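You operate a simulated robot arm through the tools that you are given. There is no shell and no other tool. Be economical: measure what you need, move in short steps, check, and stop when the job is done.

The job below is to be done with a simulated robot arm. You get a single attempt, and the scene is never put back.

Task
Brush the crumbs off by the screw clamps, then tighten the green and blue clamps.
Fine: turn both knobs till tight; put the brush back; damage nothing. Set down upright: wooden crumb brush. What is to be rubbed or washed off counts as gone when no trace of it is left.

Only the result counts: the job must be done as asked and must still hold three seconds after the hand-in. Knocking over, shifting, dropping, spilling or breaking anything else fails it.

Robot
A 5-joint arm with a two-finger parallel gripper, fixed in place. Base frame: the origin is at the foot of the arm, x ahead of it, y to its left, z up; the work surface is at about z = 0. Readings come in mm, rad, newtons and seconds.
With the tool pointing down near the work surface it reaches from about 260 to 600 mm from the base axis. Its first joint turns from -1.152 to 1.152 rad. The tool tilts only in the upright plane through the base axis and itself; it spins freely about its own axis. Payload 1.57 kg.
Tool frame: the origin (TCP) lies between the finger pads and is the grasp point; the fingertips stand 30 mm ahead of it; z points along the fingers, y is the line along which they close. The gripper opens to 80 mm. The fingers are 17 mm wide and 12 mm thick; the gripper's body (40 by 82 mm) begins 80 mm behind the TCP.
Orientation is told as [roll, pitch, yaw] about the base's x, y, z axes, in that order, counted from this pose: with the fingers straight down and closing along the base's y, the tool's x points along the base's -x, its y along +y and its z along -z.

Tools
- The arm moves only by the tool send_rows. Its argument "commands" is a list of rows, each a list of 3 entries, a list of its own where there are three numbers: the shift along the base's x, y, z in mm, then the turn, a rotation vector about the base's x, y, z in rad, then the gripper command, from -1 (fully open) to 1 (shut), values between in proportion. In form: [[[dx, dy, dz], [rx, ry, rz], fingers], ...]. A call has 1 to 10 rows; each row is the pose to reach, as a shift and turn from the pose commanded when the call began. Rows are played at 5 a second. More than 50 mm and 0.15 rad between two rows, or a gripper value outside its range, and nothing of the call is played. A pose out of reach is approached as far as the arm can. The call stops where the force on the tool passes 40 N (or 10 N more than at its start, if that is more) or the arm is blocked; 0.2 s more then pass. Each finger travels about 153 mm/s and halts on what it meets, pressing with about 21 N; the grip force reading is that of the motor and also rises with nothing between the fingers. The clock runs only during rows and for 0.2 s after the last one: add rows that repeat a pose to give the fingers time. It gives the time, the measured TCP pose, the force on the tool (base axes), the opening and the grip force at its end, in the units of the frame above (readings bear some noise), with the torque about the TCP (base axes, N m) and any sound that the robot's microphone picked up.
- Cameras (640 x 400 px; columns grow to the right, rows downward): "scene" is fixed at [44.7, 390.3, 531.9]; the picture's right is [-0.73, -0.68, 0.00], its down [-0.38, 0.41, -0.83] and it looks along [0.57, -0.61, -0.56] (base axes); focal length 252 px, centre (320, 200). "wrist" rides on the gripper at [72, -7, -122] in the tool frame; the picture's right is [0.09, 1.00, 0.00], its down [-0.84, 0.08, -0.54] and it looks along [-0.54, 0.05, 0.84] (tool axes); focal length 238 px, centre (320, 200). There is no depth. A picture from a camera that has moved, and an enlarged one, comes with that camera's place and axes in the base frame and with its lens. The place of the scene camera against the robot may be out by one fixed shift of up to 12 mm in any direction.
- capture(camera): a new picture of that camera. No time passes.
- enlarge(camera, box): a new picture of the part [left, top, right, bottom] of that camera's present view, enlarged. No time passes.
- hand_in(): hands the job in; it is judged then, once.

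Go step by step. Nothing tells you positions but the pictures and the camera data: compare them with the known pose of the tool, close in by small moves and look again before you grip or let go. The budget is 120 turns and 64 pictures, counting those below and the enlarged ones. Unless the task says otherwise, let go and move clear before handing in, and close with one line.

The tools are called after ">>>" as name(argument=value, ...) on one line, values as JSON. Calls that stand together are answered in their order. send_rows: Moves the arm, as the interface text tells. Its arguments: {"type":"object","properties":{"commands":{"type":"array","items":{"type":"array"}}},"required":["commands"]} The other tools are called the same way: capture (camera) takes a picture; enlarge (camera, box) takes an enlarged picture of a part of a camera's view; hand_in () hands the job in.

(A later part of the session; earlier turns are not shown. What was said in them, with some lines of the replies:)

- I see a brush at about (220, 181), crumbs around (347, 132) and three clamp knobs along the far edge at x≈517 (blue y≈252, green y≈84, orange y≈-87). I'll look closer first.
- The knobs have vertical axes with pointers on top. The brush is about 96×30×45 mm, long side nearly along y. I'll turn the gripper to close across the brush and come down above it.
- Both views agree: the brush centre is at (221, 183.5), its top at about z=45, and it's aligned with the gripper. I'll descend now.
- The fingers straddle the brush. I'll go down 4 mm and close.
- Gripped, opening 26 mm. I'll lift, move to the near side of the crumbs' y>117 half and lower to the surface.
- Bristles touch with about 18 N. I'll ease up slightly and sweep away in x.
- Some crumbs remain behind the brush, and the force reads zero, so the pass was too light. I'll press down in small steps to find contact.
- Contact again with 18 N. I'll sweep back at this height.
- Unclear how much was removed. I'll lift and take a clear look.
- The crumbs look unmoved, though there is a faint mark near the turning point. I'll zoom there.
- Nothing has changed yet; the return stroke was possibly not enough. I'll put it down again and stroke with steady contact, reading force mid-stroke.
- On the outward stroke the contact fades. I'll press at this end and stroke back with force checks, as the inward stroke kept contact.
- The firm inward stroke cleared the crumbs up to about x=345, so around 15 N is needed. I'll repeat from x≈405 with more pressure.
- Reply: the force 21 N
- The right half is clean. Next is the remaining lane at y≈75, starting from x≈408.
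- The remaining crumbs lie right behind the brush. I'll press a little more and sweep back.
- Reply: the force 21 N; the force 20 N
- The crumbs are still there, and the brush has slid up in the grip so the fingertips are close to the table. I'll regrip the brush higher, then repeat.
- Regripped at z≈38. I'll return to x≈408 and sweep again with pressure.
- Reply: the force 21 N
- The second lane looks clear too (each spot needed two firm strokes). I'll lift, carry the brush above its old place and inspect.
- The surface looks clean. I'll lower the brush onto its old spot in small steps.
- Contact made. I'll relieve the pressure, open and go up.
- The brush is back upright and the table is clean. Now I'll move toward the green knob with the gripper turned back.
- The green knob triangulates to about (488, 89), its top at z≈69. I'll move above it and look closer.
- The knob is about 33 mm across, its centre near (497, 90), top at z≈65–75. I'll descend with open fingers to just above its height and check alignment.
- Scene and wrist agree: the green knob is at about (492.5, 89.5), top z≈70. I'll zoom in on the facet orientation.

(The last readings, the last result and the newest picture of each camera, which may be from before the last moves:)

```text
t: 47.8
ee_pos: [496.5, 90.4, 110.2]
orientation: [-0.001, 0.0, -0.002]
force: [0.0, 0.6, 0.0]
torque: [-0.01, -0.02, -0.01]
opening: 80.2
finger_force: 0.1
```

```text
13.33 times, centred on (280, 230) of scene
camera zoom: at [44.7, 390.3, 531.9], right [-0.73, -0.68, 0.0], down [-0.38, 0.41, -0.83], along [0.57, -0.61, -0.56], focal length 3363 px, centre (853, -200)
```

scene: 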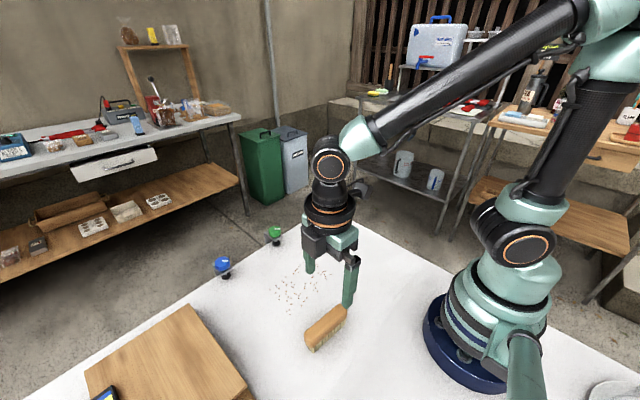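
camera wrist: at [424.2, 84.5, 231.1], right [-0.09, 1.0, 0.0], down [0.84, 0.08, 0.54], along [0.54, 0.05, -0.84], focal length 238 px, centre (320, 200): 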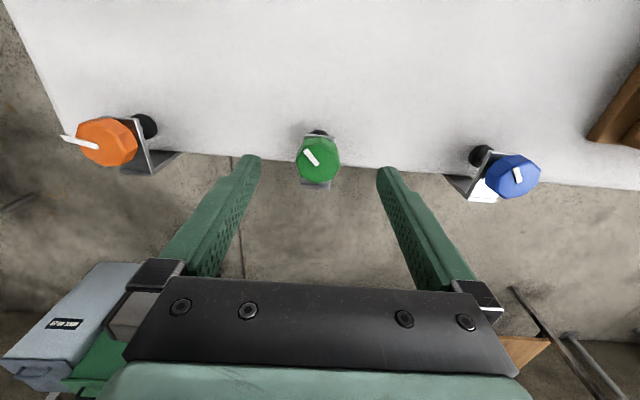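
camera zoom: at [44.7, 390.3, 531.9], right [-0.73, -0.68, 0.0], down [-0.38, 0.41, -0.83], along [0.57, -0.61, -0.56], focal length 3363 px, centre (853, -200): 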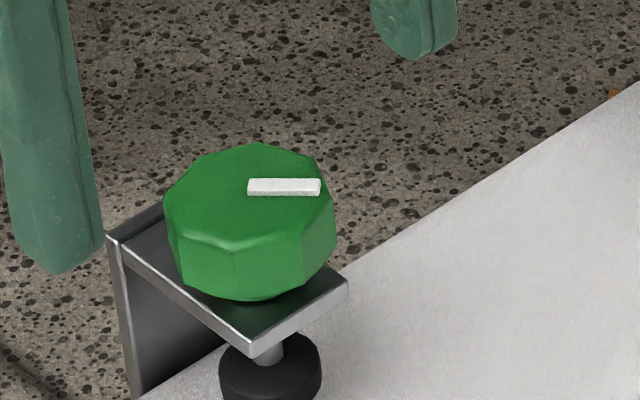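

Facet normals lie at a yaw of about +0.34 rad. I'll align to that, centre on (492.5, 89.5) and lower so the tips reach z≈55, still open.

>>> send_rows(commands=[[[-2, -0.5, 0], [0, 0, 0.12], -1], [[-4, -0.8, 0], [0, 0, 0.24], -1], [[-4, -0.8, 0], [0, 0, 0.34], -1], [[-4, -0.8, -12], [0, 0, 0.34], -1], [[-4, -0.8, -24], [0, 0, 0.34], -1], [[-4, -0.8, -24], [0, 0, 0.34], -1]])

>>> enlarge(camera="wrist", box=[220, 80, 420, 220])

>>> enlarge(camera="scene", box=[245, 190, 315, 250])

```text
t: 49.2
ee_pos: [490.7, 90.0, 85.6]
orientation: [-0.002, 0.0, 0.339]
force: [-0.1, -0.6, 0.6]
torque: [0.01, -0.02, -0.02]
opening: 80.1
finger_force: 0.1
```

```text
2.86 times, centred on (320, 150) of wrist
camera zoom: at [425.6, 59.6, 207.5], right [-0.42, 0.91, 0.0], down [0.76, 0.35, 0.54], along [0.49, 0.23, -0.84], focal length 681 px, centre (320, 343)
```

zoom: 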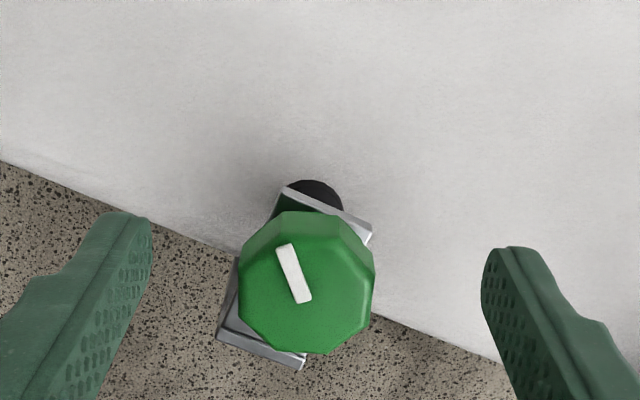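

```text
6.67 times, centred on (280, 220) of scene
camera zoom: at [44.7, 390.3, 531.9], right [-0.73, -0.68, 0.0], down [-0.38, 0.41, -0.83], along [0.57, -0.61, -0.56], focal length 1681 px, centre (587, 67)
```

zoom: 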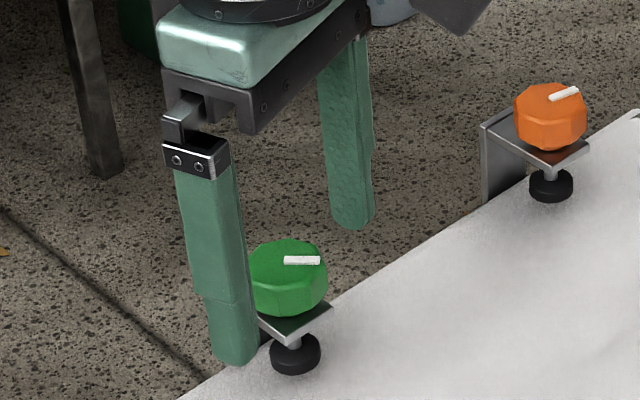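

The alignment is good but offset about 3 mm. I'll correct that, go 2 mm lower and close on the knob.

>>> send_rows(commands=[[[1.8, -1.6, -2], [0, 0, 0], -1], [[1.8, -1.6, -2], [0, 0, 0], -0.3], [[1.8, -1.6, -2], [0, 0, 0], 0.2], [[1.8, -1.6, -2], [0, 0, 0], 0.6], [[1.8, -1.6, -2], [0, 0, 0], 1], [[1.8, -1.6, -2], [0, 0, 0], 1]])

>>> enlarge(camera="wrist", box=[220, 80, 420, 220])

```text
t: 50.6
ee_pos: [493.3, 87.1, 83.8]
orientation: [-0.001, -0.001, 0.338]
force: [5.0, -11.2, -2.3]
torque: [-0.38, -0.05, -0.08]
opening: 32.7
finger_force: 40.4
```

```text
2.86 times, centred on (320, 150) of wrist
camera zoom: at [427.8, 57.7, 205.7], right [-0.42, 0.91, 0.0], down [0.76, 0.35, 0.54], along [0.49, 0.23, -0.84], focal length 681 px, centre (320, 343)
```

zoom: 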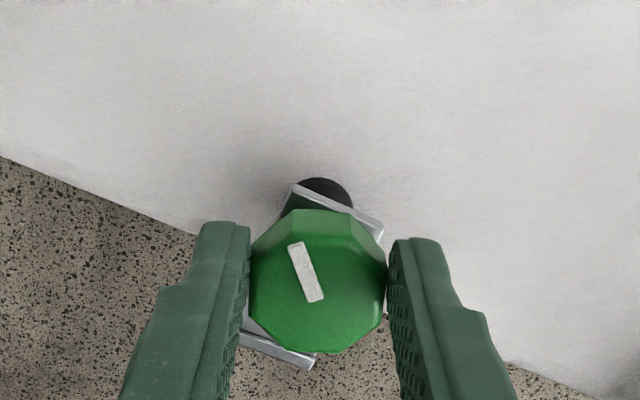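

Gripped on flats (32.7 mm) with a sideways load of about 12 N. I'll shift slightly with it and try a small clockwise turn.

>>> send_rows(commands=[[[0.4, -0.8, 0], [0, 0, 0], 1], [[0.4, -0.8, 0], [0, 0, -0.05], 1], [[0.4, -0.8, 0], [0, 0, -0.1], 1], [[0.4, -0.8, 0], [0, 0, -0.15], 1], [[0.4, -0.8, 0], [0, 0, -0.2], 1]])

>>> enlarge(camera="wrist", box=[220, 80, 420, 220])

```text
t: 51.8
ee_pos: [493.5, 89.6, 85.0]
orientation: [0.0, 0.001, 0.142]
force: [-5.5, 13.3, 0.7]
torque: [0.33, -0.31, 0.09]
opening: 32.6
finger_force: 40.7
```

```text
2.86 times, centred on (320, 150) of wrist
camera zoom: at [423.1, 72.4, 205.9], right [-0.23, 0.97, 0.0], down [0.82, 0.19, 0.54], along [0.53, 0.12, -0.84], focal length 681 px, centre (320, 343)
```

zoom: 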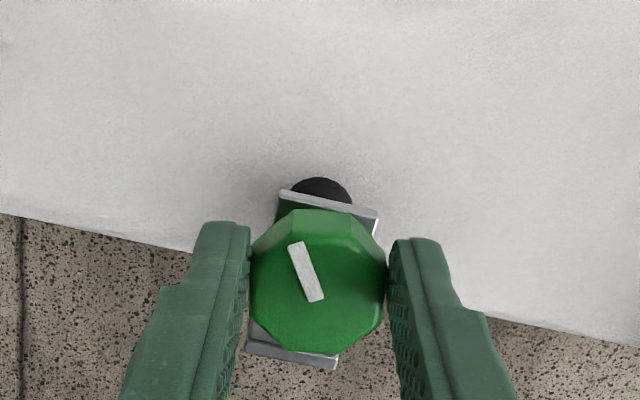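

The knob turns with the gripper. I'll undo half the shift and keep turning clockwise.

>>> send_rows(commands=[[[-0.2, 0.4, 0], [0, 0, -0.06], 1], [[-0.2, 0.4, 0], [0, 0, -0.12], 1], [[-0.2, 0.4, 0], [0, 0, -0.18], 1], [[-0.2, 0.4, 0], [0, 0, -0.24], 1], [[-0.2, 0.4, 0], [0, 0, -0.3], 1], [[-0.2, 0.4, 0], [0, 0, -0.36], 1], [[-0.2, 0.4, 0], [0, 0, -0.42], 1], [[-0.2, 0.4, 0], [0, 0, -0.48], 1]])

>>> send_rows(commands=[[[0, 0, 0], [0, 0, -0.06], 1], [[0, 0, 0], [0, 0, -0.12], 1], [[0, 0, 0], [0, 0, -0.18], 1], [[0, 0, 0], [0, 0, -0.24], 1], [[0, 0, 0], [0, 0, -0.3], 1], [[0, 0, 0], [0, 0, -0.36], 1], [[0, 0, 0], [0, 0, -0.42], 1], [[0, 0, 0], [0, 0, -0.48], 1]])

```text
t: 53.5
ee_pos: [493.5, 92.0, 85.4]
orientation: [0.003, -0.003, -0.285]
force: [-0.1, 2.5, -0.6]
torque: [0.28, 0.25, -0.01]
opening: 32.7
finger_force: 40.7
stopped in row 8: the force on the tool passed its limit at 41 N (the readings are from after the stop); the commanded pose is now the measured one
```

```text
t: 55.3
ee_pos: [494.3, 95.3, 83.2]
orientation: [0.007, -0.004, -0.748]
force: [0.5, 2.5, -1.3]
torque: [0.18, 0.1, 0.01]
opening: 32.4
finger_force: 41.0
stopped in row 8: the force on the tool passed its limit at 41 N (the readings are from after the stop); the commanded pose is now the measured one
```

Force limit tripped and y is drifting; I'll look before going on.

>>> enlarge(camera="wrist", box=[220, 80, 420, 220])

>>> enlarge(camera="scene", box=[245, 190, 315, 250])

```text
2.86 times, centred on (320, 150) of wrist
camera zoom: at [436.5, 138.5, 205.5], right [0.61, 0.79, 0.01], down [0.66, -0.51, 0.55], along [0.44, -0.33, -0.84], focal length 681 px, centre (320, 343)
```

zoom: 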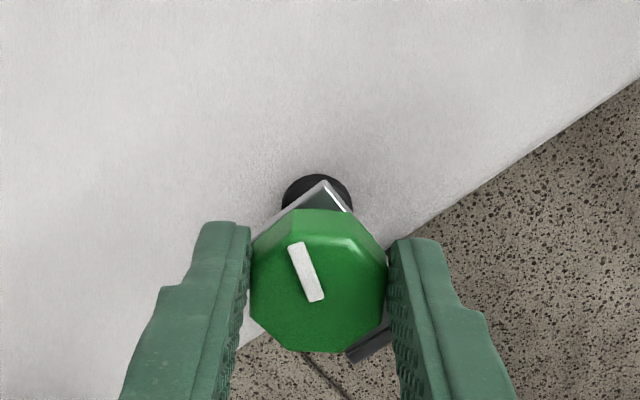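

```text
6.67 times, centred on (280, 220) of scene
camera zoom: at [44.7, 390.3, 531.9], right [-0.73, -0.68, 0.0], down [-0.38, 0.41, -0.83], along [0.57, -0.61, -0.56], focal length 1681 px, centre (587, 67)
```

zoom: 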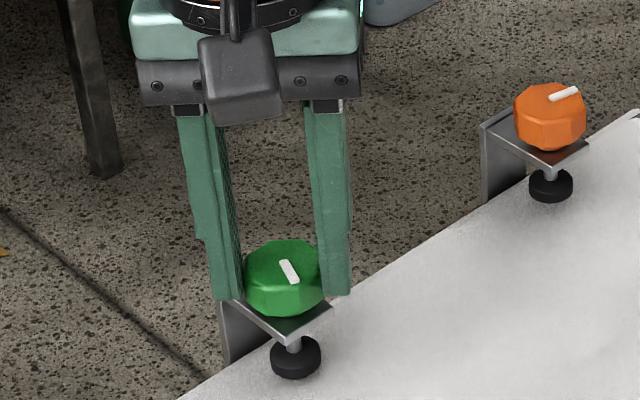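

The clamp body hasn't moved, but grip centring is in doubt. I'll release, rise a little and re-measure the knob.

>>> send_rows(commands=[[[0, 0, 0], [0, 0, 0], 0], [[0, 0, 0], [0, 0, 0], -1], [[0, 0, 0], [0, 0, 0], -1]])

>>> capture(camera="wrist")

>>> enlarge(camera="scene", box=[245, 190, 315, 250])

```text
t: 56.1
ee_pos: [495.6, 94.5, 84.5]
orientation: [0.004, -0.005, -0.75]
force: [0.7, 0.5, 0.2]
torque: [-0.03, -0.01, -0.02]
opening: 79.9
finger_force: 0.1
```

```text
20 pictures are left
camera wrist: at [436.5, 138.5, 205.6], right [0.61, 0.79, 0.01], down [0.66, -0.51, 0.55], along [0.44, -0.33, -0.84], focal length 238 px, centre (320, 200)
```

wrist: 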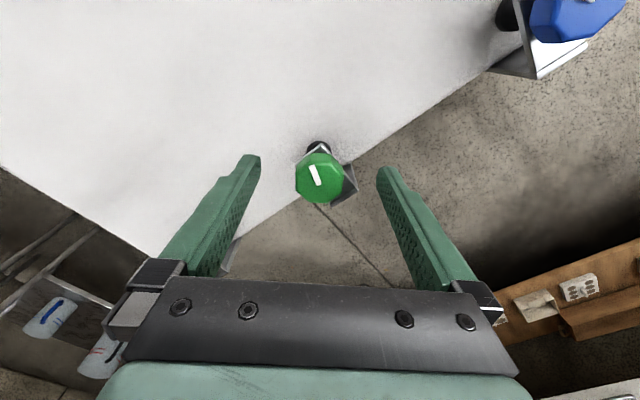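

```text
6.67 times, centred on (280, 220) of scene
camera zoom: at [44.7, 390.3, 531.9], right [-0.73, -0.68, 0.0], down [-0.38, 0.41, -0.83], along [0.57, -0.61, -0.56], focal length 1681 px, centre (587, 67)
```

zoom: 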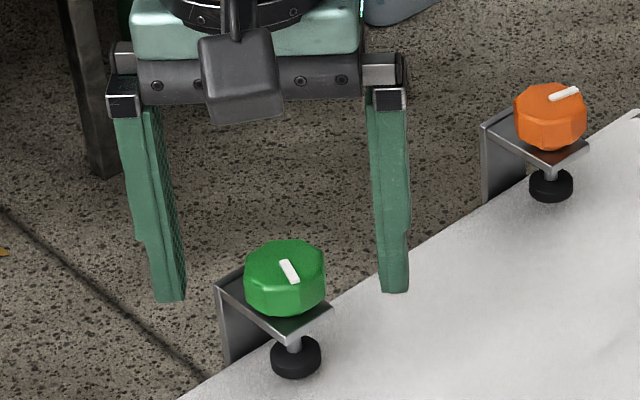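

Recomputing with the top-face centre, both yaw views agree on a knob centre of about (499, 90.3), top z≈64. My earlier grip was ~6 mm off along the finger width, which explains the side load. I'll re-centre (open), go 6 mm lower, grip and turn on from here.

>>> send_rows(commands=[[[2.3, -2.5, 0], [0, 0, 0], -1], [[4.6, -5, 0], [0, 0, 0], -1], [[4.6, -5, -6], [0, 0, 0], -1], [[4.6, -5, -6], [0, 0, 0], -0.2], [[4.6, -5, -6], [0, 0, 0], 0.4], [[4.6, -5, -6], [0, 0, 0], 1], [[4.6, -5, -6], [0, 0, 0], 1]])

>>> send_rows(commands=[[[0, 0, 0], [0, 0, -0.06], 1], [[0, 0, 0], [0, 0, -0.12], 1], [[0, 0, 0], [0, 0, -0.18], 1], [[0, 0, 0], [0, 0, -0.24], 1], [[0, 0, 0], [0, 0, -0.3], 1]])

>>> send_rows(commands=[[[0, 0, 0], [0, 0, -0.06], 1], [[0, 0, 0], [0, 0, -0.12], 1], [[0, 0, 0], [0, 0, -0.18], 1], [[0, 0, 0], [0, 0, -0.24], 1], [[0, 0, 0], [0, 0, -0.3], 1]])

```text
t: 57.7
ee_pos: [499.3, 89.0, 77.6]
orientation: [0.01, -0.008, -0.748]
force: [6.3, 5.9, -5.3]
torque: [0.13, -0.17, -0.03]
opening: 33.1
finger_force: 41.0
```

```text
t: 58.9
ee_pos: [500.9, 89.8, 78.8]
orientation: [0.01, -0.004, -1.052]
force: [8.2, 9.3, -3.4]
torque: [0.14, -0.43, 0.02]
opening: 33.4
finger_force: 40.8
```

```text
t: 60.1
ee_pos: [499.6, 90.2, 77.8]
orientation: [0.01, 0.001, -1.35]
force: [9.6, 11.7, -5.1]
torque: [0.33, -0.42, -0.02]
opening: 33.3
finger_force: 40.8
```

Centred well now; turning continues without resistance. I'll relieve the small side load and continue.

>>> send_rows(commands=[[[0.4, 0.5, 0], [0, 0, -0.08], 1], [[0.4, 0.5, 0], [0, 0, -0.16], 1], [[0.4, 0.5, 0], [0, 0, -0.24], 1], [[0.4, 0.5, 0], [0, 0, -0.32], 1], [[0.4, 0.5, 0], [0, 0, -0.4], 1]])

>>> send_rows(commands=[[[0, 0, 0], [0, 0, -0.08], 1], [[0, 0, 0], [0, 0, -0.16], 1], [[0, 0, 0], [0, 0, -0.24], 1], [[0, 0, 0], [0, 0, -0.32], 1], [[0, 0, 0], [0, 0, -0.4], 1]])

>>> send_rows(commands=[[[0, 0, 0], [0, 0, -0.08], 1], [[0, 0, 0], [0, 0, -0.16], 1], [[0, 0, 0], [0, 0, -0.24], 1], [[0, 0, 0], [0, 0, -0.32], 1], [[0, 0, 0], [0, 0, -0.4], 1]])

```text
t: 61.3
ee_pos: [499.4, 89.1, 78.0]
orientation: [0.005, 0.001, -1.752]
force: [8.6, 6.6, -1.5]
torque: [0.04, -0.13, 0.01]
opening: 33.3
finger_force: 40.9
```

```text
t: 62.5
ee_pos: [500.7, 89.6, 78.7]
orientation: [0.002, 0.002, -2.152]
force: [8.7, 2.4, -2.4]
torque: [0.55, -0.7, -0.01]
opening: 33.3
finger_force: 41.2
```

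```text
t: 63.7
ee_pos: [499.4, 90.4, 79.1]
orientation: [0.001, -0.001, -2.553]
force: [7.1, -3.1, 1.6]
torque: [0.31, -0.92, 0.02]
opening: 33.2
finger_force: 41.2
```

>>> send_rows(commands=[[[0.3, 0, 0], [0, 0, -0.08], 1], [[0.3, 0, 0], [0, 0, -0.16], 1], [[0.3, 0, 0], [0, 0, -0.24], 1], [[0.3, 0, 0], [0, 0, -0.32], 1], [[0.3, 0, 0], [0, 0, -0.4], 1]])

>>> enlarge(camera="wrist", box=[220, 80, 420, 220])

```text
t: 64.8
ee_pos: [500.0, 89.3, 78.8]
orientation: [0.0, -0.004, -2.833]
force: [-1.0, 4.3, 1.8]
torque: [0.16, -0.06, -0.01]
opening: 33.1
finger_force: 41.3
out of reach, approached as far as the arm can: row 5
stopped in row 5: the force on the tool passed its limit at 90 N (the readings are from after the stop); the commanded pose is now the measured one
```

```text
2.86 times, centred on (320, 150) of wrist
camera zoom: at [567.0, 118.3, 199.9], right [0.39, -0.92, 0.0], down [-0.77, -0.33, 0.55], along [-0.5, -0.21, -0.84], focal length 681 px, centre (320, 343)
```

zoom: 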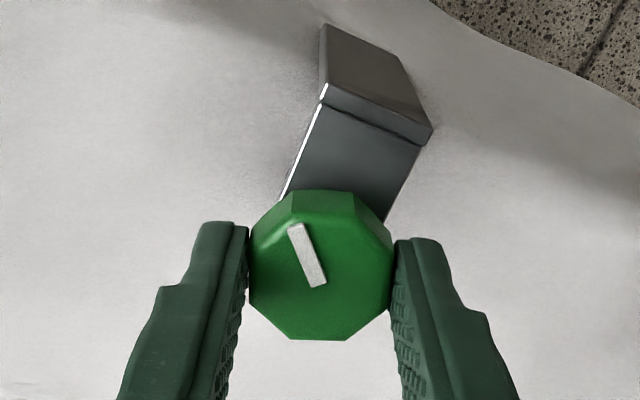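

The knob has turned about half a turn so far; the stop came from the wrist's spin limit (near -2.9), not tightness. I'll release, lift, spin back 7 facets (5.5 rad) and regrip.

>>> send_rows(commands=[[[0, 0, 0], [0, 0, 0], 0], [[0, 0, 0], [0, 0, 0], -1], [[0, 0, 0], [0, 0, 0], -1], [[0, 0, 15], [0, 0, 0.1375], -1], [[0, 0, 30], [0, 0, 0.275], -1], [[0, 0, 30], [0, 0, 0.4125], -1], [[0, 0, 30], [0, 0, 0.55], -1], [[0, 0, 30], [0, 0, 0.6875], -1], [[0, 0, 30], [0, 0, 0.825], -1], [[0, 0, 30], [0, 0, 0.9625], -1]])

>>> send_rows(commands=[[[0, 0, 0], [0, 0, 0.145], -1], [[0, 0, 0], [0, 0, 0.29], -1], [[0, 0, 0], [0, 0, 0.435], -1], [[0, 0, 0], [0, 0, 0.58], -1], [[0, 0, 0], [0, 0, 0.725], -1], [[0, 0, 0], [0, 0, 0.87], -1], [[0, 0, 0], [0, 0, 1.015], -1], [[0, 0, 0], [0, 0, 1.16], -1], [[0, 0, 0], [0, 0, 1.305], -1], [[0, 0, 0], [0, 0, 1.45], -1]])

>>> send_rows(commands=[[[0, 0, 0], [0, 0, 0.145], -1], [[0, 0, 0], [0, 0, 0.29], -1], [[0, 0, 0], [0, 0, 0.435], -1], [[0, 0, 0], [0, 0, 0.58], -1], [[0, 0, 0], [0, 0, 0.725], -1], [[0, 0, 0], [0, 0, 0.87], -1], [[0, 0, 0], [0, 0, 1.015], -1], [[0, 0, 0], [0, 0, 1.16], -1], [[0, 0, 0], [0, 0, 1.305], -1], [[0, 0, 0], [0, 0, 1.45], -1]])

>>> send_rows(commands=[[[0, 0, 0], [0, 0, 0.145], -1], [[0, 0, 0], [0, 0, 0.29], -1], [[0, 0, 0], [0, 0, 0.435], -1], [[0, 0, 0], [0, 0, 0.58], -1], [[0, 0, 0], [0, 0, 0.725], -1], [[0, 0, 0], [0, 0, 0.87], -1], [[0, 0, 0], [0, 0, 1.015], -1], [[0, 0, 0], [0, 0, 1.16], -1], [[0, 0, 0], [0, 0, 1.305], -1], [[0, 0, 0], [0, 0, 1.45], -1]])

```text
t: 67.0
ee_pos: [500.4, 88.9, 108.0]
orientation: [-0.002, -0.003, -1.87]
force: [-0.5, -0.4, -0.2]
torque: [-0.02, 0.02, 0.01]
opening: 80.1
finger_force: 0.0
```

```text
t: 69.2
ee_pos: [500.0, 89.0, 108.6]
orientation: [0.001, -0.004, -0.419]
force: [0.0, -0.5, 0.0]
torque: [-0.01, 0.01, 0.0]
opening: 80.1
finger_force: 0.1
```

```text
t: 71.4
ee_pos: [500.3, 88.7, 108.1]
orientation: [-0.004, -0.002, 1.032]
force: [0.9, 0.7, -0.4]
torque: [0.02, -0.01, -0.06]
opening: 80.0
finger_force: 0.1
```

```text
t: 73.6
ee_pos: [499.8, 89.3, 108.0]
orientation: [0.001, 0.0, 2.483]
force: [0.3, 0.0, 0.5]
torque: [0.0, 0.01, -0.02]
opening: 80.2
finger_force: 0.1
```

>>> send_rows(commands=[[[0, 0.6, -10], [0, 0, 0.09], -1], [[0, 0.6, -20], [0, 0, 0.18], -1], [[0, 0.6, -30], [0, 0, 0.18], -1], [[0, 0.6, -30], [0, 0, 0.18], -1], [[0, 0.6, -30], [0, 0, 0.18], 0], [[0, 0.6, -30], [0, 0, 0.18], 0.5], [[0, 0.6, -30], [0, 0, 0.18], 1], [[0, 0.6, -30], [0, 0, 0.18], 1]])

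>>> send_rows(commands=[[[0, 0, 0], [0, 0, -0.08], 1], [[0, 0, 0], [0, 0, -0.16], 1], [[0, 0, 0], [0, 0, -0.24], 1], [[0, 0, 0], [0, 0, -0.32], 1], [[0, 0, 0], [0, 0, -0.4], 1]])

>>> send_rows(commands=[[[0, 0, 0], [0, 0, -0.08], 1], [[0, 0, 0], [0, 0, -0.16], 1], [[0, 0, 0], [0, 0, -0.24], 1], [[0, 0, 0], [0, 0, -0.32], 1], [[0, 0, 0], [0, 0, -0.4], 1]])

```text
t: 75.4
ee_pos: [498.6, 89.6, 78.3]
orientation: [0.001, -0.002, 2.661]
force: [2.6, 2.7, -4.8]
torque: [0.05, -0.09, 0.0]
opening: 33.4
finger_force: 41.8
```

```text
t: 76.6
ee_pos: [501.4, 88.9, 78.2]
orientation: [0.001, -0.003, 2.258]
force: [4.2, 3.2, -8.8]
torque: [-0.05, -0.32, 0.04]
opening: 33.4
finger_force: 41.4
```

```text
t: 77.8
ee_pos: [499.9, 91.7, 78.5]
orientation: [-0.001, 0.001, 1.859]
force: [3.7, 1.5, -8.6]
torque: [0.08, -0.01, 0.48]
opening: 33.8
finger_force: 41.5
```

Torque is building (0.48 N m): the clamp is getting tight. I'll continue in smaller steps.

>>> send_rows(commands=[[[0, 0, -0.4], [0, 0, -0.05], 1], [[0, 0, -0.4], [0, 0, -0.1], 1]])

>>> send_rows(commands=[[[0, 0, 0], [0, 0, -0.05], 1], [[0, 0, 0], [0, 0, -0.1], 1]])

```text
t: 78.4
ee_pos: [500.1, 89.4, 77.4]
orientation: [-0.001, 0.001, 1.757]
force: [-3.8, -2.4, 5.7]
torque: [-0.03, 0.15, 0.46]
opening: 33.5
finger_force: 41.3
```

```text
t: 79.0
ee_pos: [500.3, 91.3, 78.5]
orientation: [0.0, 0.0, 1.658]
force: [-4.8, -3.1, 5.6]
torque: [-0.08, 0.12, 0.66]
opening: 33.3
finger_force: 41.5
```

>>> send_rows(commands=[[[0, 0, 0], [0, 0, -0.05], 1], [[0, 0, 0], [0, 0, -0.1], 1]])

>>> send_rows(commands=[[[0, 0, 0], [0, 0, -0.05], 1], [[0, 0, 0], [0, 0, -0.1], 1]])

>>> enlarge(camera="wrist", box=[220, 80, 420, 220])

```text
t: 79.6
ee_pos: [500.1, 91.0, 78.2]
orientation: [-0.002, 0.001, 1.56]
force: [-5.5, -1.7, 4.8]
torque: [-0.08, 0.16, 0.55]
opening: 33.8
finger_force: 41.4
```

```text
t: 80.2
ee_pos: [500.2, 89.7, 77.9]
orientation: [-0.002, 0.001, 1.458]
force: [-4.3, -2.3, 2.3]
torque: [-0.03, 0.1, 0.36]
opening: 33.0
finger_force: 40.9
```

```text
2.86 times, centred on (320, 150) of wrist
camera zoom: at [498.4, 18.0, 199.5], right [-1.0, 0.02, 0.0], down [0.02, 0.84, 0.54], along [0.01, 0.54, -0.84], focal length 681 px, centre (320, 343)
```

zoom: 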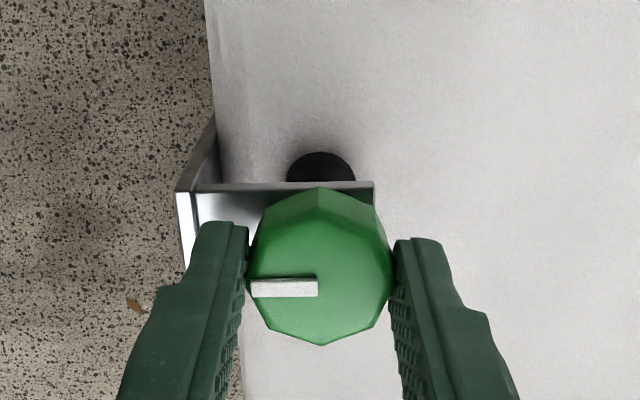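

The knob held still while the gripper slipped about 22° past it (pointer now at base +x), so it has met real resistance. I'll regrip on flats at yaw≈1.84 and twist again to confirm it's tight.

>>> send_rows(commands=[[[0, 0, 0], [0, 0, 0], 0], [[0, 0, 0], [0, 0, 0], -0.5], [[0, 0, 0], [0, 0, 0.13], -0.5], [[0, 0, 0], [0, 0, 0.26], -0.5], [[0, 0, 0], [0, 0, 0.38], -0.5], [[0, 0, -2], [0, 0, 0.38], -0.2], [[0, 0, -2], [0, 0, 0.38], 0.4], [[0, 0, -2], [0, 0, 0.38], 1], [[0, 0, -2], [0, 0, 0.38], 1]])

>>> send_rows(commands=[[[0, 0, 0], [0, 0, -0.03], 1], [[0, 0, 0], [0, 0, -0.06], 1]])

>>> send_rows(commands=[[[0, 0, 0], [0, 0, -0.03], 1], [[0, 0, 0], [0, 0, -0.06], 1]])

>>> send_rows(commands=[[[0, 0, 0], [0, 0, -0.03], 1], [[0, 0, 0], [0, 0, -0.06], 1]])

>>> enlarge(camera="wrist", box=[220, 80, 420, 220])

```text
t: 82.2
ee_pos: [499.8, 89.8, 77.0]
orientation: [0.002, 0.0, 1.842]
force: [-1.8, -0.5, 2.6]
torque: [0.01, 0.04, 0.2]
opening: 33.2
finger_force: 41.1
```

```text
t: 82.8
ee_pos: [499.4, 89.2, 76.1]
orientation: [0.0, 0.001, 1.778]
force: [-3.8, -2.8, 6.2]
torque: [-0.02, -0.01, 0.38]
opening: 33.3
finger_force: 41.1
```

```text
t: 83.4
ee_pos: [500.8, 90.3, 76.2]
orientation: [0.0, 0.001, 1.72]
force: [-4.3, -2.9, 5.5]
torque: [-0.1, 0.2, 0.59]
opening: 33.3
finger_force: 41.3
```

```text
t: 84.0
ee_pos: [500.2, 89.2, 75.5]
orientation: [0.001, 0.002, 1.659]
force: [-3.4, -0.5, 0.9]
torque: [-0.03, 0.14, 0.67]
opening: 33.5
finger_force: 41.4
```

```text
2.86 times, centred on (320, 150) of wrist
camera zoom: at [513.0, 19.1, 197.5], right [-0.98, -0.18, 0.0], down [-0.15, 0.83, 0.54], along [-0.1, 0.53, -0.84], focal length 681 px, centre (320, 343)
```

zoom: 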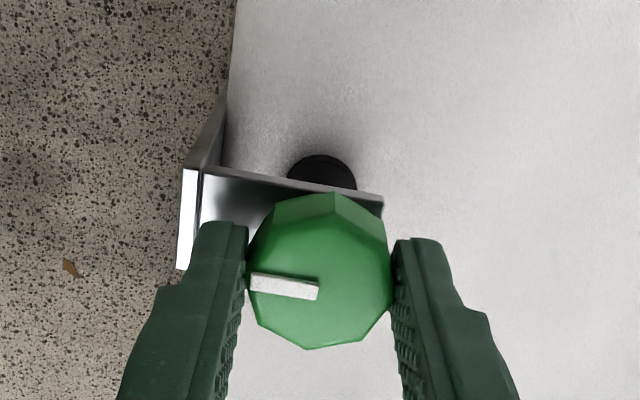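

Torque reaches 0.67 N m while the pointer stays put: green is tight. I'll release, lift and move over to blue (estimated (496, 247)).

>>> send_rows(commands=[[[0, 0, 0], [0, 0, 0], 0], [[0, 0, 0], [0, 0, 0], -1], [[0, 0, 0], [0, 0, 0], -1], [[0, 0, 25], [0, 0, 0], -1], [[0, 0, 55], [0, 0, 0], -1], [[-1, 40, 60], [0, 0, 0], -1], [[-2, 80, 60], [0, 0, 0], -1], [[-3, 120, 50], [0, 0, 0], -1], [[-4, 157, 35], [0, 0, 0], -1], [[-4, 157, 35], [0, 0, 0], -1]])

>>> enlarge(camera="wrist", box=[240, 100, 400, 220])

>>> enlarge(camera="scene", box=[200, 205, 300, 285])

```text
t: 86.2
ee_pos: [496.7, 245.2, 112.5]
orientation: [-0.001, -0.001, 1.657]
force: [0.0, 0.1, -0.6]
torque: [0.01, 0.03, 0.0]
opening: 79.7
finger_force: 0.0
```

```text
3.33 times, centred on (320, 160) of wrist
camera zoom: at [508.4, 175.4, 232.7], right [-0.98, -0.18, 0.0], down [-0.15, 0.83, 0.54], along [-0.1, 0.53, -0.84], focal length 794 px, centre (320, 333)
```

zoom: 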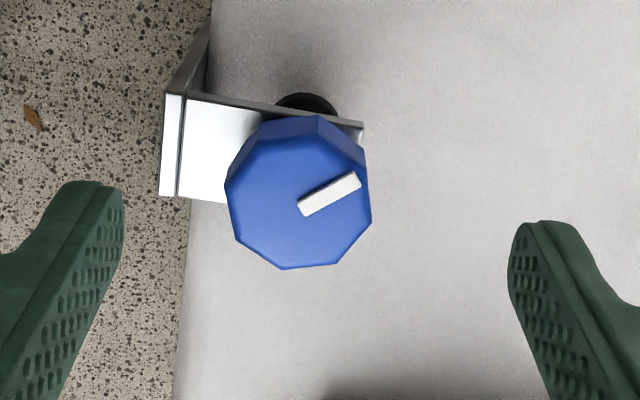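

```text
5.00 times, centred on (250, 245) of scene
camera zoom: at [44.7, 390.3, 531.9], right [-0.73, -0.68, 0.0], down [-0.38, 0.41, -0.83], along [0.57, -0.61, -0.56], focal length 1261 px, centre (670, -25)
```

zoom: 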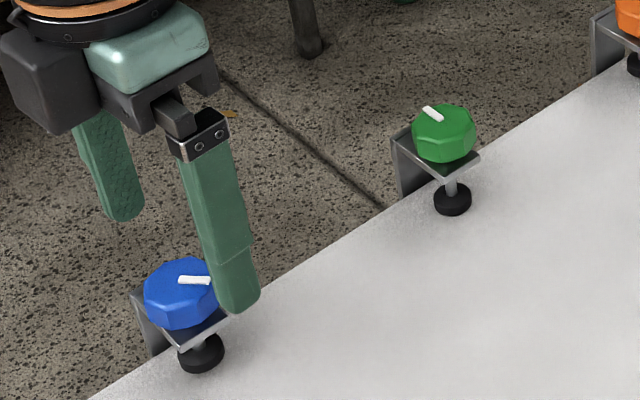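

Blue's centre is at about (500, 247), facets aligning at yaw ≈ 2.70. I'll spin there, centre and descend, staying open for a check.

>>> send_rows(commands=[[[1, 0.2, 0], [0, 0, 0.13], -1], [[2, 0.4, 0], [0, 0, 0.26], -1], [[3, 0.6, 0], [0, 0, 0.39], -1], [[4.5, 0.6, 0], [0, 0, 0.52], -1], [[4.5, 0.6, 0], [0, 0, 0.65], -1], [[4.5, 0.6, 0], [0, 0, 0.78], -1], [[4.5, 0.6, 0], [0, 0, 0.91], -1], [[4.5, 0.6, 0], [0, 0, 1.04], -1], [[4.5, 0.6, -17], [0, 0, 1.04], -1], [[4.5, 0.6, -33], [0, 0, 1.04], -1]])

>>> enlarge(camera="wrist", box=[240, 100, 400, 220])

```text
t: 88.4
ee_pos: [502.1, 247.9, 78.8]
orientation: [0.001, -0.002, 2.7]
force: [0.4, 0.1, 0.7]
torque: [0.0, 0.0, -0.03]
opening: 80.1
finger_force: 0.0
```

```text
3.33 times, centred on (320, 160) of wrist
camera zoom: at [569.0, 223.1, 199.7], right [-0.34, -0.94, 0.0], down [-0.79, 0.29, 0.54], along [-0.51, 0.18, -0.84], focal length 794 px, centre (320, 333)
```

zoom: 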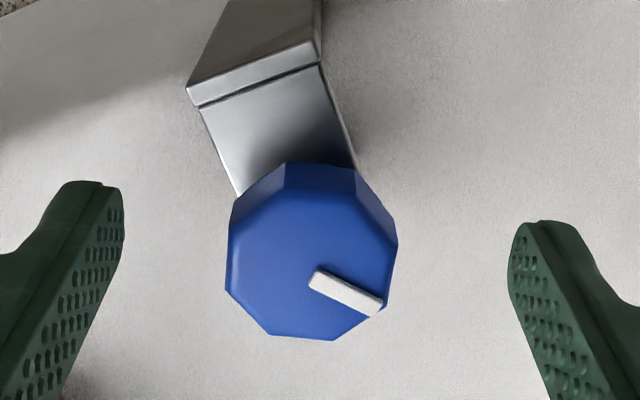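

Aligned and centred. I'll close and start turning clockwise.

>>> send_rows(commands=[[[0.5, 0.4, 0], [0, 0, 0], -0.3], [[0.5, 0.4, 0], [0, 0, 0], 0.3], [[0.5, 0.4, 0], [0, 0, 0], 1], [[0.5, 0.4, 0], [0, 0, 0], 1], [[0.5, 0.4, 0], [0, 0, 0], 1]])

>>> send_rows(commands=[[[0, 0, 0], [0, 0, -0.07], 1], [[0, 0, 0], [0, 0, -0.14], 1], [[0, 0, 0], [0, 0, -0.21], 1], [[0, 0, 0], [0, 0, -0.28], 1]])

```text
t: 89.6
ee_pos: [502.5, 248.9, 78.2]
orientation: [-0.002, 0.001, 2.701]
force: [10.2, 15.9, -8.2]
torque: [0.48, -0.01, -0.07]
opening: 33.3
finger_force: 41.3
```

```text
t: 90.6
ee_pos: [502.0, 249.0, 78.7]
orientation: [0.0, 0.0, 2.419]
force: [2.5, 18.3, -2.1]
torque: [0.49, -0.09, 0.03]
opening: 33.3
finger_force: 41.2
```

Side load is +y 18 N, so I'll shift 0.9 mm in +y while turning.

>>> send_rows(commands=[[[0, 0.9, 0], [0, 0, -0.07], 1], [[0, 0.9, 0], [0, 0, -0.14], 1], [[0, 0.9, 0], [0, 0, -0.21], 1], [[0, 0.9, 0], [0, 0, -0.28], 1], [[0, 0.9, 0], [0, 0, -0.35], 1]])

>>> send_rows(commands=[[[0, 0, 0], [0, 0, -0.07], 1], [[0, 0, 0], [0, 0, -0.14], 1], [[0, 0, 0], [0, 0, -0.21], 1], [[0, 0, 0], [0, 0, -0.28], 1], [[0, 0, 0], [0, 0, -0.35], 1]])

>>> send_rows(commands=[[[0, 0, 0], [0, 0, -0.07], 1], [[0, 0, 0], [0, 0, -0.14], 1], [[0, 0, 0], [0, 0, -0.21], 1], [[0, 0, 0], [0, 0, -0.28], 1], [[0, 0, 0], [0, 0, -0.35], 1]])

```text
t: 91.8
ee_pos: [501.2, 247.5, 79.1]
orientation: [0.0, 0.001, 2.066]
force: [-4.6, 7.6, 6.3]
torque: [0.17, 0.22, 0.02]
opening: 33.6
finger_force: 41.7
```

```text
t: 93.0
ee_pos: [501.8, 247.5, 78.5]
orientation: [0.002, -0.001, 1.717]
force: [-17.1, -7.1, 17.8]
torque: [0.06, 0.42, 0.08]
opening: 33.1
finger_force: 41.6
```

```text
t: 94.2
ee_pos: [500.2, 247.3, 78.6]
orientation: [0.004, 0.003, 1.367]
force: [-19.8, -12.3, 19.0]
torque: [-0.08, 0.61, 0.06]
opening: 33.4
finger_force: 41.5
```

>>> send_rows(commands=[[[-1, -0.6, 0.5], [0, 0, -0.07], 1], [[-1, -0.6, 0.5], [0, 0, -0.14], 1], [[-1, -0.6, 0.5], [0, 0, -0.21], 1], [[-1, -0.6, 0.5], [0, 0, -0.28], 1], [[-1, -0.6, 0.5], [0, 0, -0.35], 1]])

>>> send_rows(commands=[[[0, 0, 0], [0, 0, -0.07], 1], [[0, 0, 0], [0, 0, -0.14], 1], [[0, 0, 0], [0, 0, -0.21], 1], [[0, 0, 0], [0, 0, -0.28], 1], [[0, 0, 0], [0, 0, -0.35], 1]])

>>> send_rows(commands=[[[0, 0, 0], [0, 0, -0.07], 1], [[0, 0, 0], [0, 0, -0.14], 1], [[0, 0, 0], [0, 0, -0.21], 1], [[0, 0, 0], [0, 0, -0.28], 1], [[0, 0, 0], [0, 0, -0.35], 1]])

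```text
t: 95.4
ee_pos: [498.5, 247.5, 78.7]
orientation: [0.0, -0.001, 1.017]
force: [-14.0, -1.9, 5.7]
torque: [-0.14, 0.47, 0.03]
opening: 33.6
finger_force: 41.5
```

```text
t: 96.6
ee_pos: [498.6, 246.8, 78.7]
orientation: [0.001, 0.002, 0.67]
force: [-24.3, 7.6, 4.9]
torque: [0.7, 0.09, 0.08]
opening: 33.5
finger_force: 41.3
```

```text
t: 97.8
ee_pos: [498.5, 249.1, 77.4]
orientation: [0.0, 0.0, 0.322]
force: [-18.2, 16.6, -3.6]
torque: [0.15, 1.34, 0.08]
opening: 32.9
finger_force: 41.7
```

>>> send_rows(commands=[[[-1, 0.7, 0], [0, 0, 0], 1], [[-1, 0.7, 0], [0, 0, -0.07], 1], [[-1, 0.7, 0], [0, 0, -0.14], 1], [[-1, 0.7, 0], [0, 0, -0.21], 1]])

>>> enlarge(camera="wrist", box=[240, 100, 400, 220])

```text
t: 98.8
ee_pos: [497.7, 248.7, 79.8]
orientation: [0.001, -0.003, 0.109]
force: [-17.7, 13.5, -9.4]
torque: [0.47, -0.3, 0.05]
opening: 33.3
finger_force: 41.2
```

```text
3.33 times, centred on (320, 160) of wrist
camera zoom: at [427.4, 235.1, 199.6], right [-0.2, 0.98, 0.0], down [0.82, 0.17, 0.54], along [0.53, 0.11, -0.84], focal length 794 px, centre (320, 333)
```

zoom: 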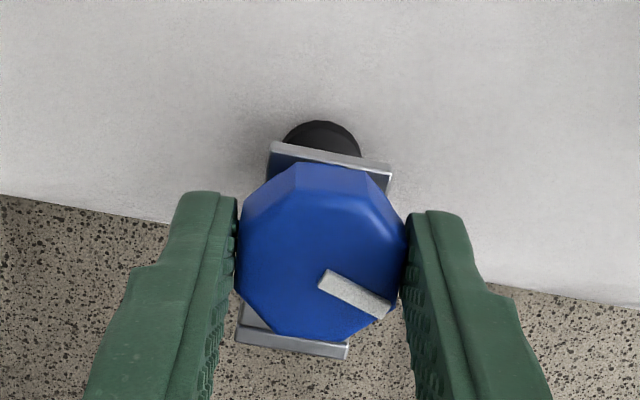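

The knob turns with the grip. It has slid about 3 mm toward the camera side, so I'll shift −2.5 mm in x and keep turning.

>>> send_rows(commands=[[[-1.2, 0.4, 0], [0, 0, -0.04], 1], [[-2.5, 0.6, 0], [0, 0, -0.08], 1], [[-2.5, 0.6, 0], [0, 0, -0.15], 1], [[-2.5, 0.6, 0], [0, 0, -0.22], 1], [[-2.5, 0.6, 0], [0, 0, -0.29], 1], [[-2.5, 0.6, 0], [0, 0, -0.36], 1]])

>>> send_rows(commands=[[[0, 0, 0], [0, 0, -0.07], 1], [[0, 0, 0], [0, 0, -0.14], 1], [[0, 0, 0], [0, 0, -0.21], 1], [[0, 0, 0], [0, 0, -0.28], 1], [[0, 0, 0], [0, 0, -0.35], 1]])

>>> send_rows(commands=[[[0, 0, 0], [0, 0, -0.07], 1], [[0, 0, 0], [0, 0, -0.14], 1], [[0, 0, 0], [0, 0, -0.21], 1], [[0, 0, 0], [0, 0, -0.28], 1], [[0, 0, 0], [0, 0, -0.35], 1]])

```text
t: 100.2
ee_pos: [497.9, 249.6, 78.0]
orientation: [0.005, -0.009, -0.252]
force: [12.8, 14.4, -22.5]
torque: [0.33, -0.76, 0.05]
opening: 33.0
finger_force: 41.5
```

```text
t: 101.4
ee_pos: [499.0, 251.4, 79.6]
orientation: [0.009, -0.005, -0.602]
force: [14.4, 17.7, -19.8]
torque: [0.45, -0.6, 0.09]
opening: 33.5
finger_force: 41.4
```

```text
t: 102.6
ee_pos: [498.1, 251.0, 79.0]
orientation: [0.012, -0.001, -0.952]
force: [19.0, 24.3, -15.9]
torque: [0.69, -0.37, 0.1]
opening: 33.3
finger_force: 41.3
```

>>> send_rows(commands=[[[1, 1.2, -0.6], [0, 0, -0.03], 1], [[1, 1.2, -0.6], [0, 0, -0.1], 1], [[1, 1.2, -0.6], [0, 0, -0.17], 1], [[1, 1.2, -0.6], [0, 0, -0.24], 1]])

>>> send_rows(commands=[[[0, 0, 0], [0, 0, -0.07], 1], [[0, 0, 0], [0, 0, -0.14], 1], [[0, 0, 0], [0, 0, -0.21], 1], [[0, 0, 0], [0, 0, -0.28], 1]])

>>> enlarge(camera="wrist", box=[240, 100, 400, 220])

```text
t: 103.6
ee_pos: [499.8, 250.8, 77.9]
orientation: [0.009, 0.001, -1.191]
force: [14.2, 13.0, 0.7]
torque: [0.4, -0.43, 0.67]
opening: 33.4
finger_force: 41.4
```

```text
t: 104.6
ee_pos: [500.2, 250.8, 79.5]
orientation: [0.007, 0.003, -1.471]
force: [18.4, 9.0, 2.6]
torque: [0.38, -0.61, 0.69]
opening: 33.4
finger_force: 41.5
```

```text
3.33 times, centred on (320, 160) of wrist
camera zoom: at [485.2, 322.2, 200.8], right [0.98, 0.19, 0.01], down [0.16, -0.83, 0.54], along [0.11, -0.53, -0.84], focal length 794 px, centre (320, 333)
```

zoom: 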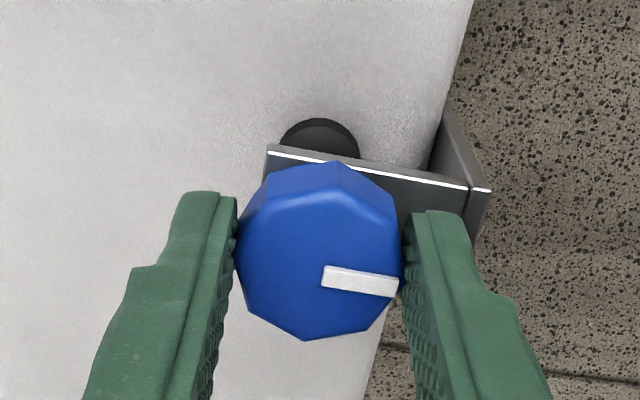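

Torque jumped to 0.69 N m and the knob stopped turning, as with green. I'll regrip on the flats and twist once more to confirm.

>>> send_rows(commands=[[[0, 0, 0], [0, 0, 0], 0], [[0, 0, 0], [0, 0, 0], -0.5], [[0.8, 0.4, 0], [0, 0, 0.13], -0.5], [[0.8, 0.4, 0], [0, 0, 0.26], -0.5], [[0.8, 0.4, 0], [0, 0, 0.32], -0.5], [[0.8, 0.4, -2], [0, 0, 0.32], -0.2], [[0.8, 0.4, -2], [0, 0, 0.32], 0.4], [[0.8, 0.4, -2], [0, 0, 0.32], 1], [[0.8, 0.4, -2], [0, 0, 0.32], 1]])

>>> send_rows(commands=[[[0, 0, 0], [0, 0, -0.04], 1], [[0, 0, 0], [0, 0, -0.08], 1], [[0, 0, 0], [0, 0, -0.12], 1]])

>>> send_rows(commands=[[[0, 0, 0], [0, 0, -0.04], 1], [[0, 0, 0], [0, 0, -0.08], 1], [[0, 0, 0], [0, 0, -0.12], 1]])

>>> enlarge(camera="wrist", box=[240, 100, 400, 220])

```text
t: 106.6
ee_pos: [498.6, 251.7, 76.3]
orientation: [0.003, 0.0, -1.149]
force: [12.1, 5.6, -7.7]
torque: [0.15, -0.34, 0.29]
opening: 33.3
finger_force: 41.2
```

```text
t: 107.4
ee_pos: [499.8, 251.1, 75.4]
orientation: [0.002, -0.003, -1.27]
force: [12.1, 14.1, -5.6]
torque: [0.36, -0.32, 0.55]
opening: 33.4
finger_force: 41.1
```

```text
t: 108.2
ee_pos: [500.5, 251.3, 76.3]
orientation: [0.005, 0.0, -1.391]
force: [11.9, 7.5, 1.5]
torque: [0.39, -0.43, 0.44]
opening: 33.0
finger_force: 41.1
```

```text
3.33 times, centred on (320, 160) of wrist
camera zoom: at [480.2, 321.0, 198.3], right [0.96, 0.27, 0.0], down [0.22, -0.81, 0.54], along [0.15, -0.52, -0.84], focal length 794 px, centre (320, 333)
```

zoom: 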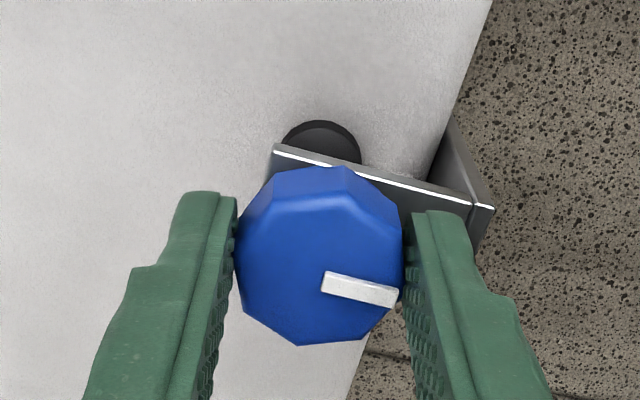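

Blue's pointer stays put under torque too: tight. I'll release, lift and back away for a final look.

>>> send_rows(commands=[[[0, 0, 0], [0, 0, 0], 0], [[0, 0, 0], [0, 0, 0], -1], [[0, 0, 0], [0, 0, 0], -1], [[0, 0, 30], [0, 0, 0], -1], [[0, 0, 70], [0, 0, 0], -1], [[-30, -20, 110], [0, 0, 0], -1], [[-65, -40, 140], [0, 0, 0], -1], [[-100, -60, 170], [0, 0, 0], -1], [[-140, -80, 190], [0, 0, 0], -1], [[-140, -80, 190], [0, 0, 0], -1]])

>>> capture(camera="scene")

>>> enlarge(camera="scene", box=[200, 190, 360, 290])

>>> capture(camera="wrist")

```text
refused: row 6 steps farther than a row can; nothing moved
```

```text
9 pictures are left
```

scene: 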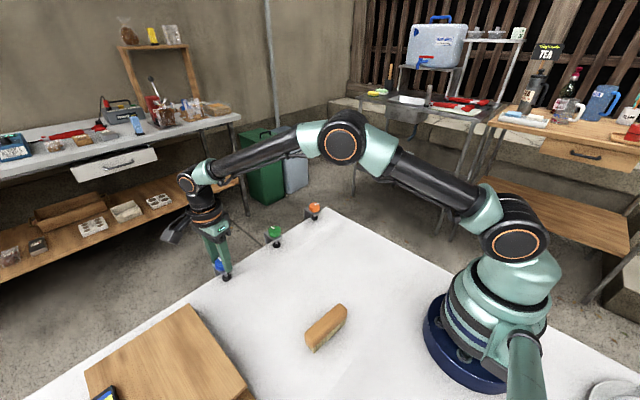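

```text
4.00 times, centred on (280, 240) of scene
camera zoom: at [44.7, 390.3, 531.9], right [-0.73, -0.68, 0.0], down [-0.38, 0.41, -0.83], along [0.57, -0.61, -0.56], focal length 1009 px, centre (480, 40)
```

zoom: 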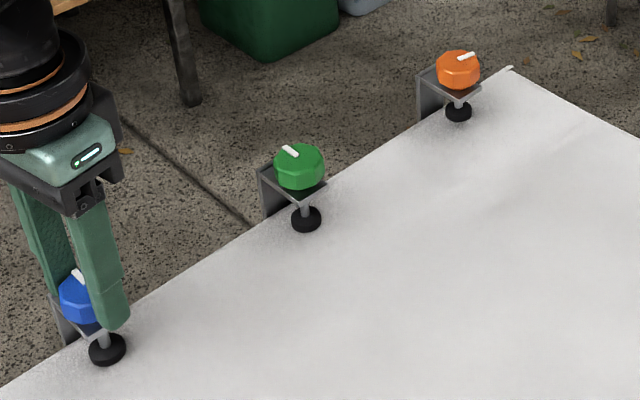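

```text
7 pictures are left
camera wrist: at [480.2, 321.0, 198.3], right [0.96, 0.27, 0.0], down [0.22, -0.81, 0.54], along [0.15, -0.52, -0.84], focal length 238 px, centre (320, 200)
```

wrist: 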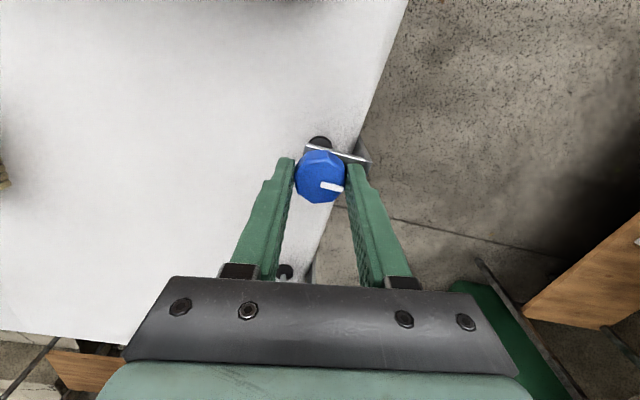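

The foot pads have come down onto the table, and the crumbs are gone. The move was refused for step size, so I'll release and retreat with smaller steps.

>>> send_rows(commands=[[[0, 0, 0], [0, 0, 0], 0], [[0, 0, 0], [0, 0, 0], -1], [[0, 0, 0], [0, 0, 0], -1], [[0, 0, 30], [0, 0, 0], -1], [[0, 0, 70], [0, 0, 0], -1], [[-20, -10, 105], [0, 0, 0], -1], [[-50, -20, 130], [0, 0, 0], -1], [[-85, -30, 150], [0, 0, 0], -1], [[-120, -40, 160], [0, 0, 0], -1], [[-120, -40, 160], [0, 0, 0], -1]])

>>> enlarge(camera="scene", box=[200, 190, 360, 290])

>>> capture(camera="scene")

```text
t: 110.4
ee_pos: [378.4, 212.1, 235.8]
orientation: [-0.001, 0.0, -1.392]
force: [-0.8, 0.7, 0.5]
torque: [0.02, -0.01, 0.0]
opening: 80.0
finger_force: 0.0
```

```text
4.00 times, centred on (280, 240) of scene
camera zoom: at [44.7, 390.3, 531.9], right [-0.73, -0.68, 0.0], down [-0.38, 0.41, -0.83], along [0.57, -0.61, -0.56], focal length 1009 px, centre (480, 40)
```

zoom: 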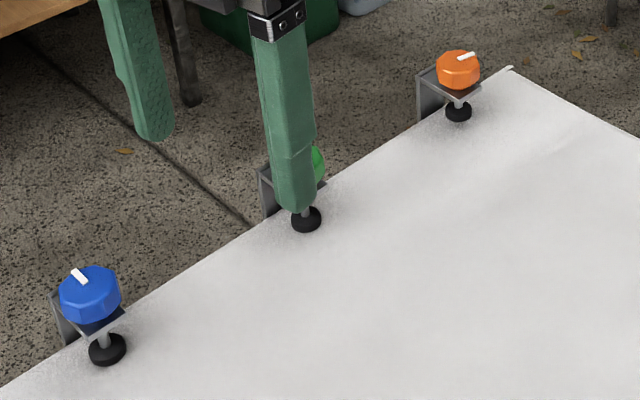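

```text
5 pictures are left
```

scene: 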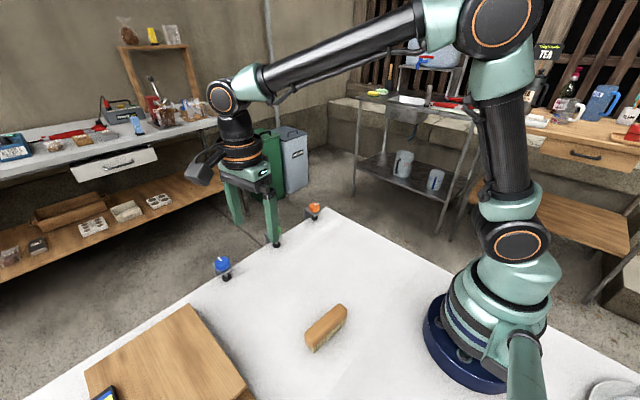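

Both pointers ended in the same direction, the clamps are in place, and the brush is upright on its spot. I'll check once more for crumb traces.

>>> enlarge(camera="scene", box=[250, 240, 360, 325])

```text
4.71 times, centred on (305, 282) of scene
camera zoom: at [44.7, 390.3, 531.9], right [-0.73, -0.68, 0.0], down [-0.38, 0.41, -0.83], along [0.57, -0.61, -0.56], focal length 1187 px, centre (391, -188)
```

zoom: 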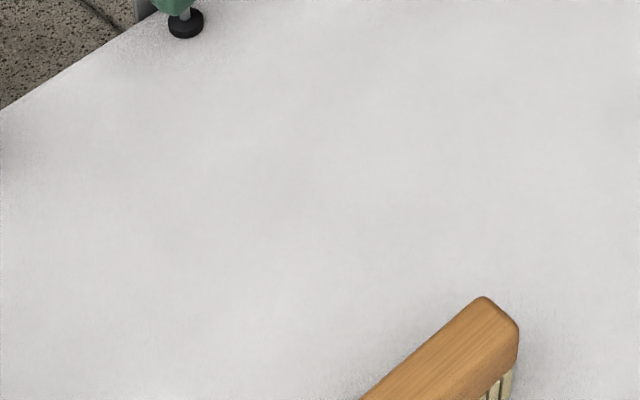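

The table shows no trace of crumbs, so I'm handing in.

>>> hand_in()

```text
The job is handed in.
```

The crumbs are brushed off with no trace in the last pictures, the green and blue clamps are turned until they stopped against resistance, and the brush is back upright in its place.
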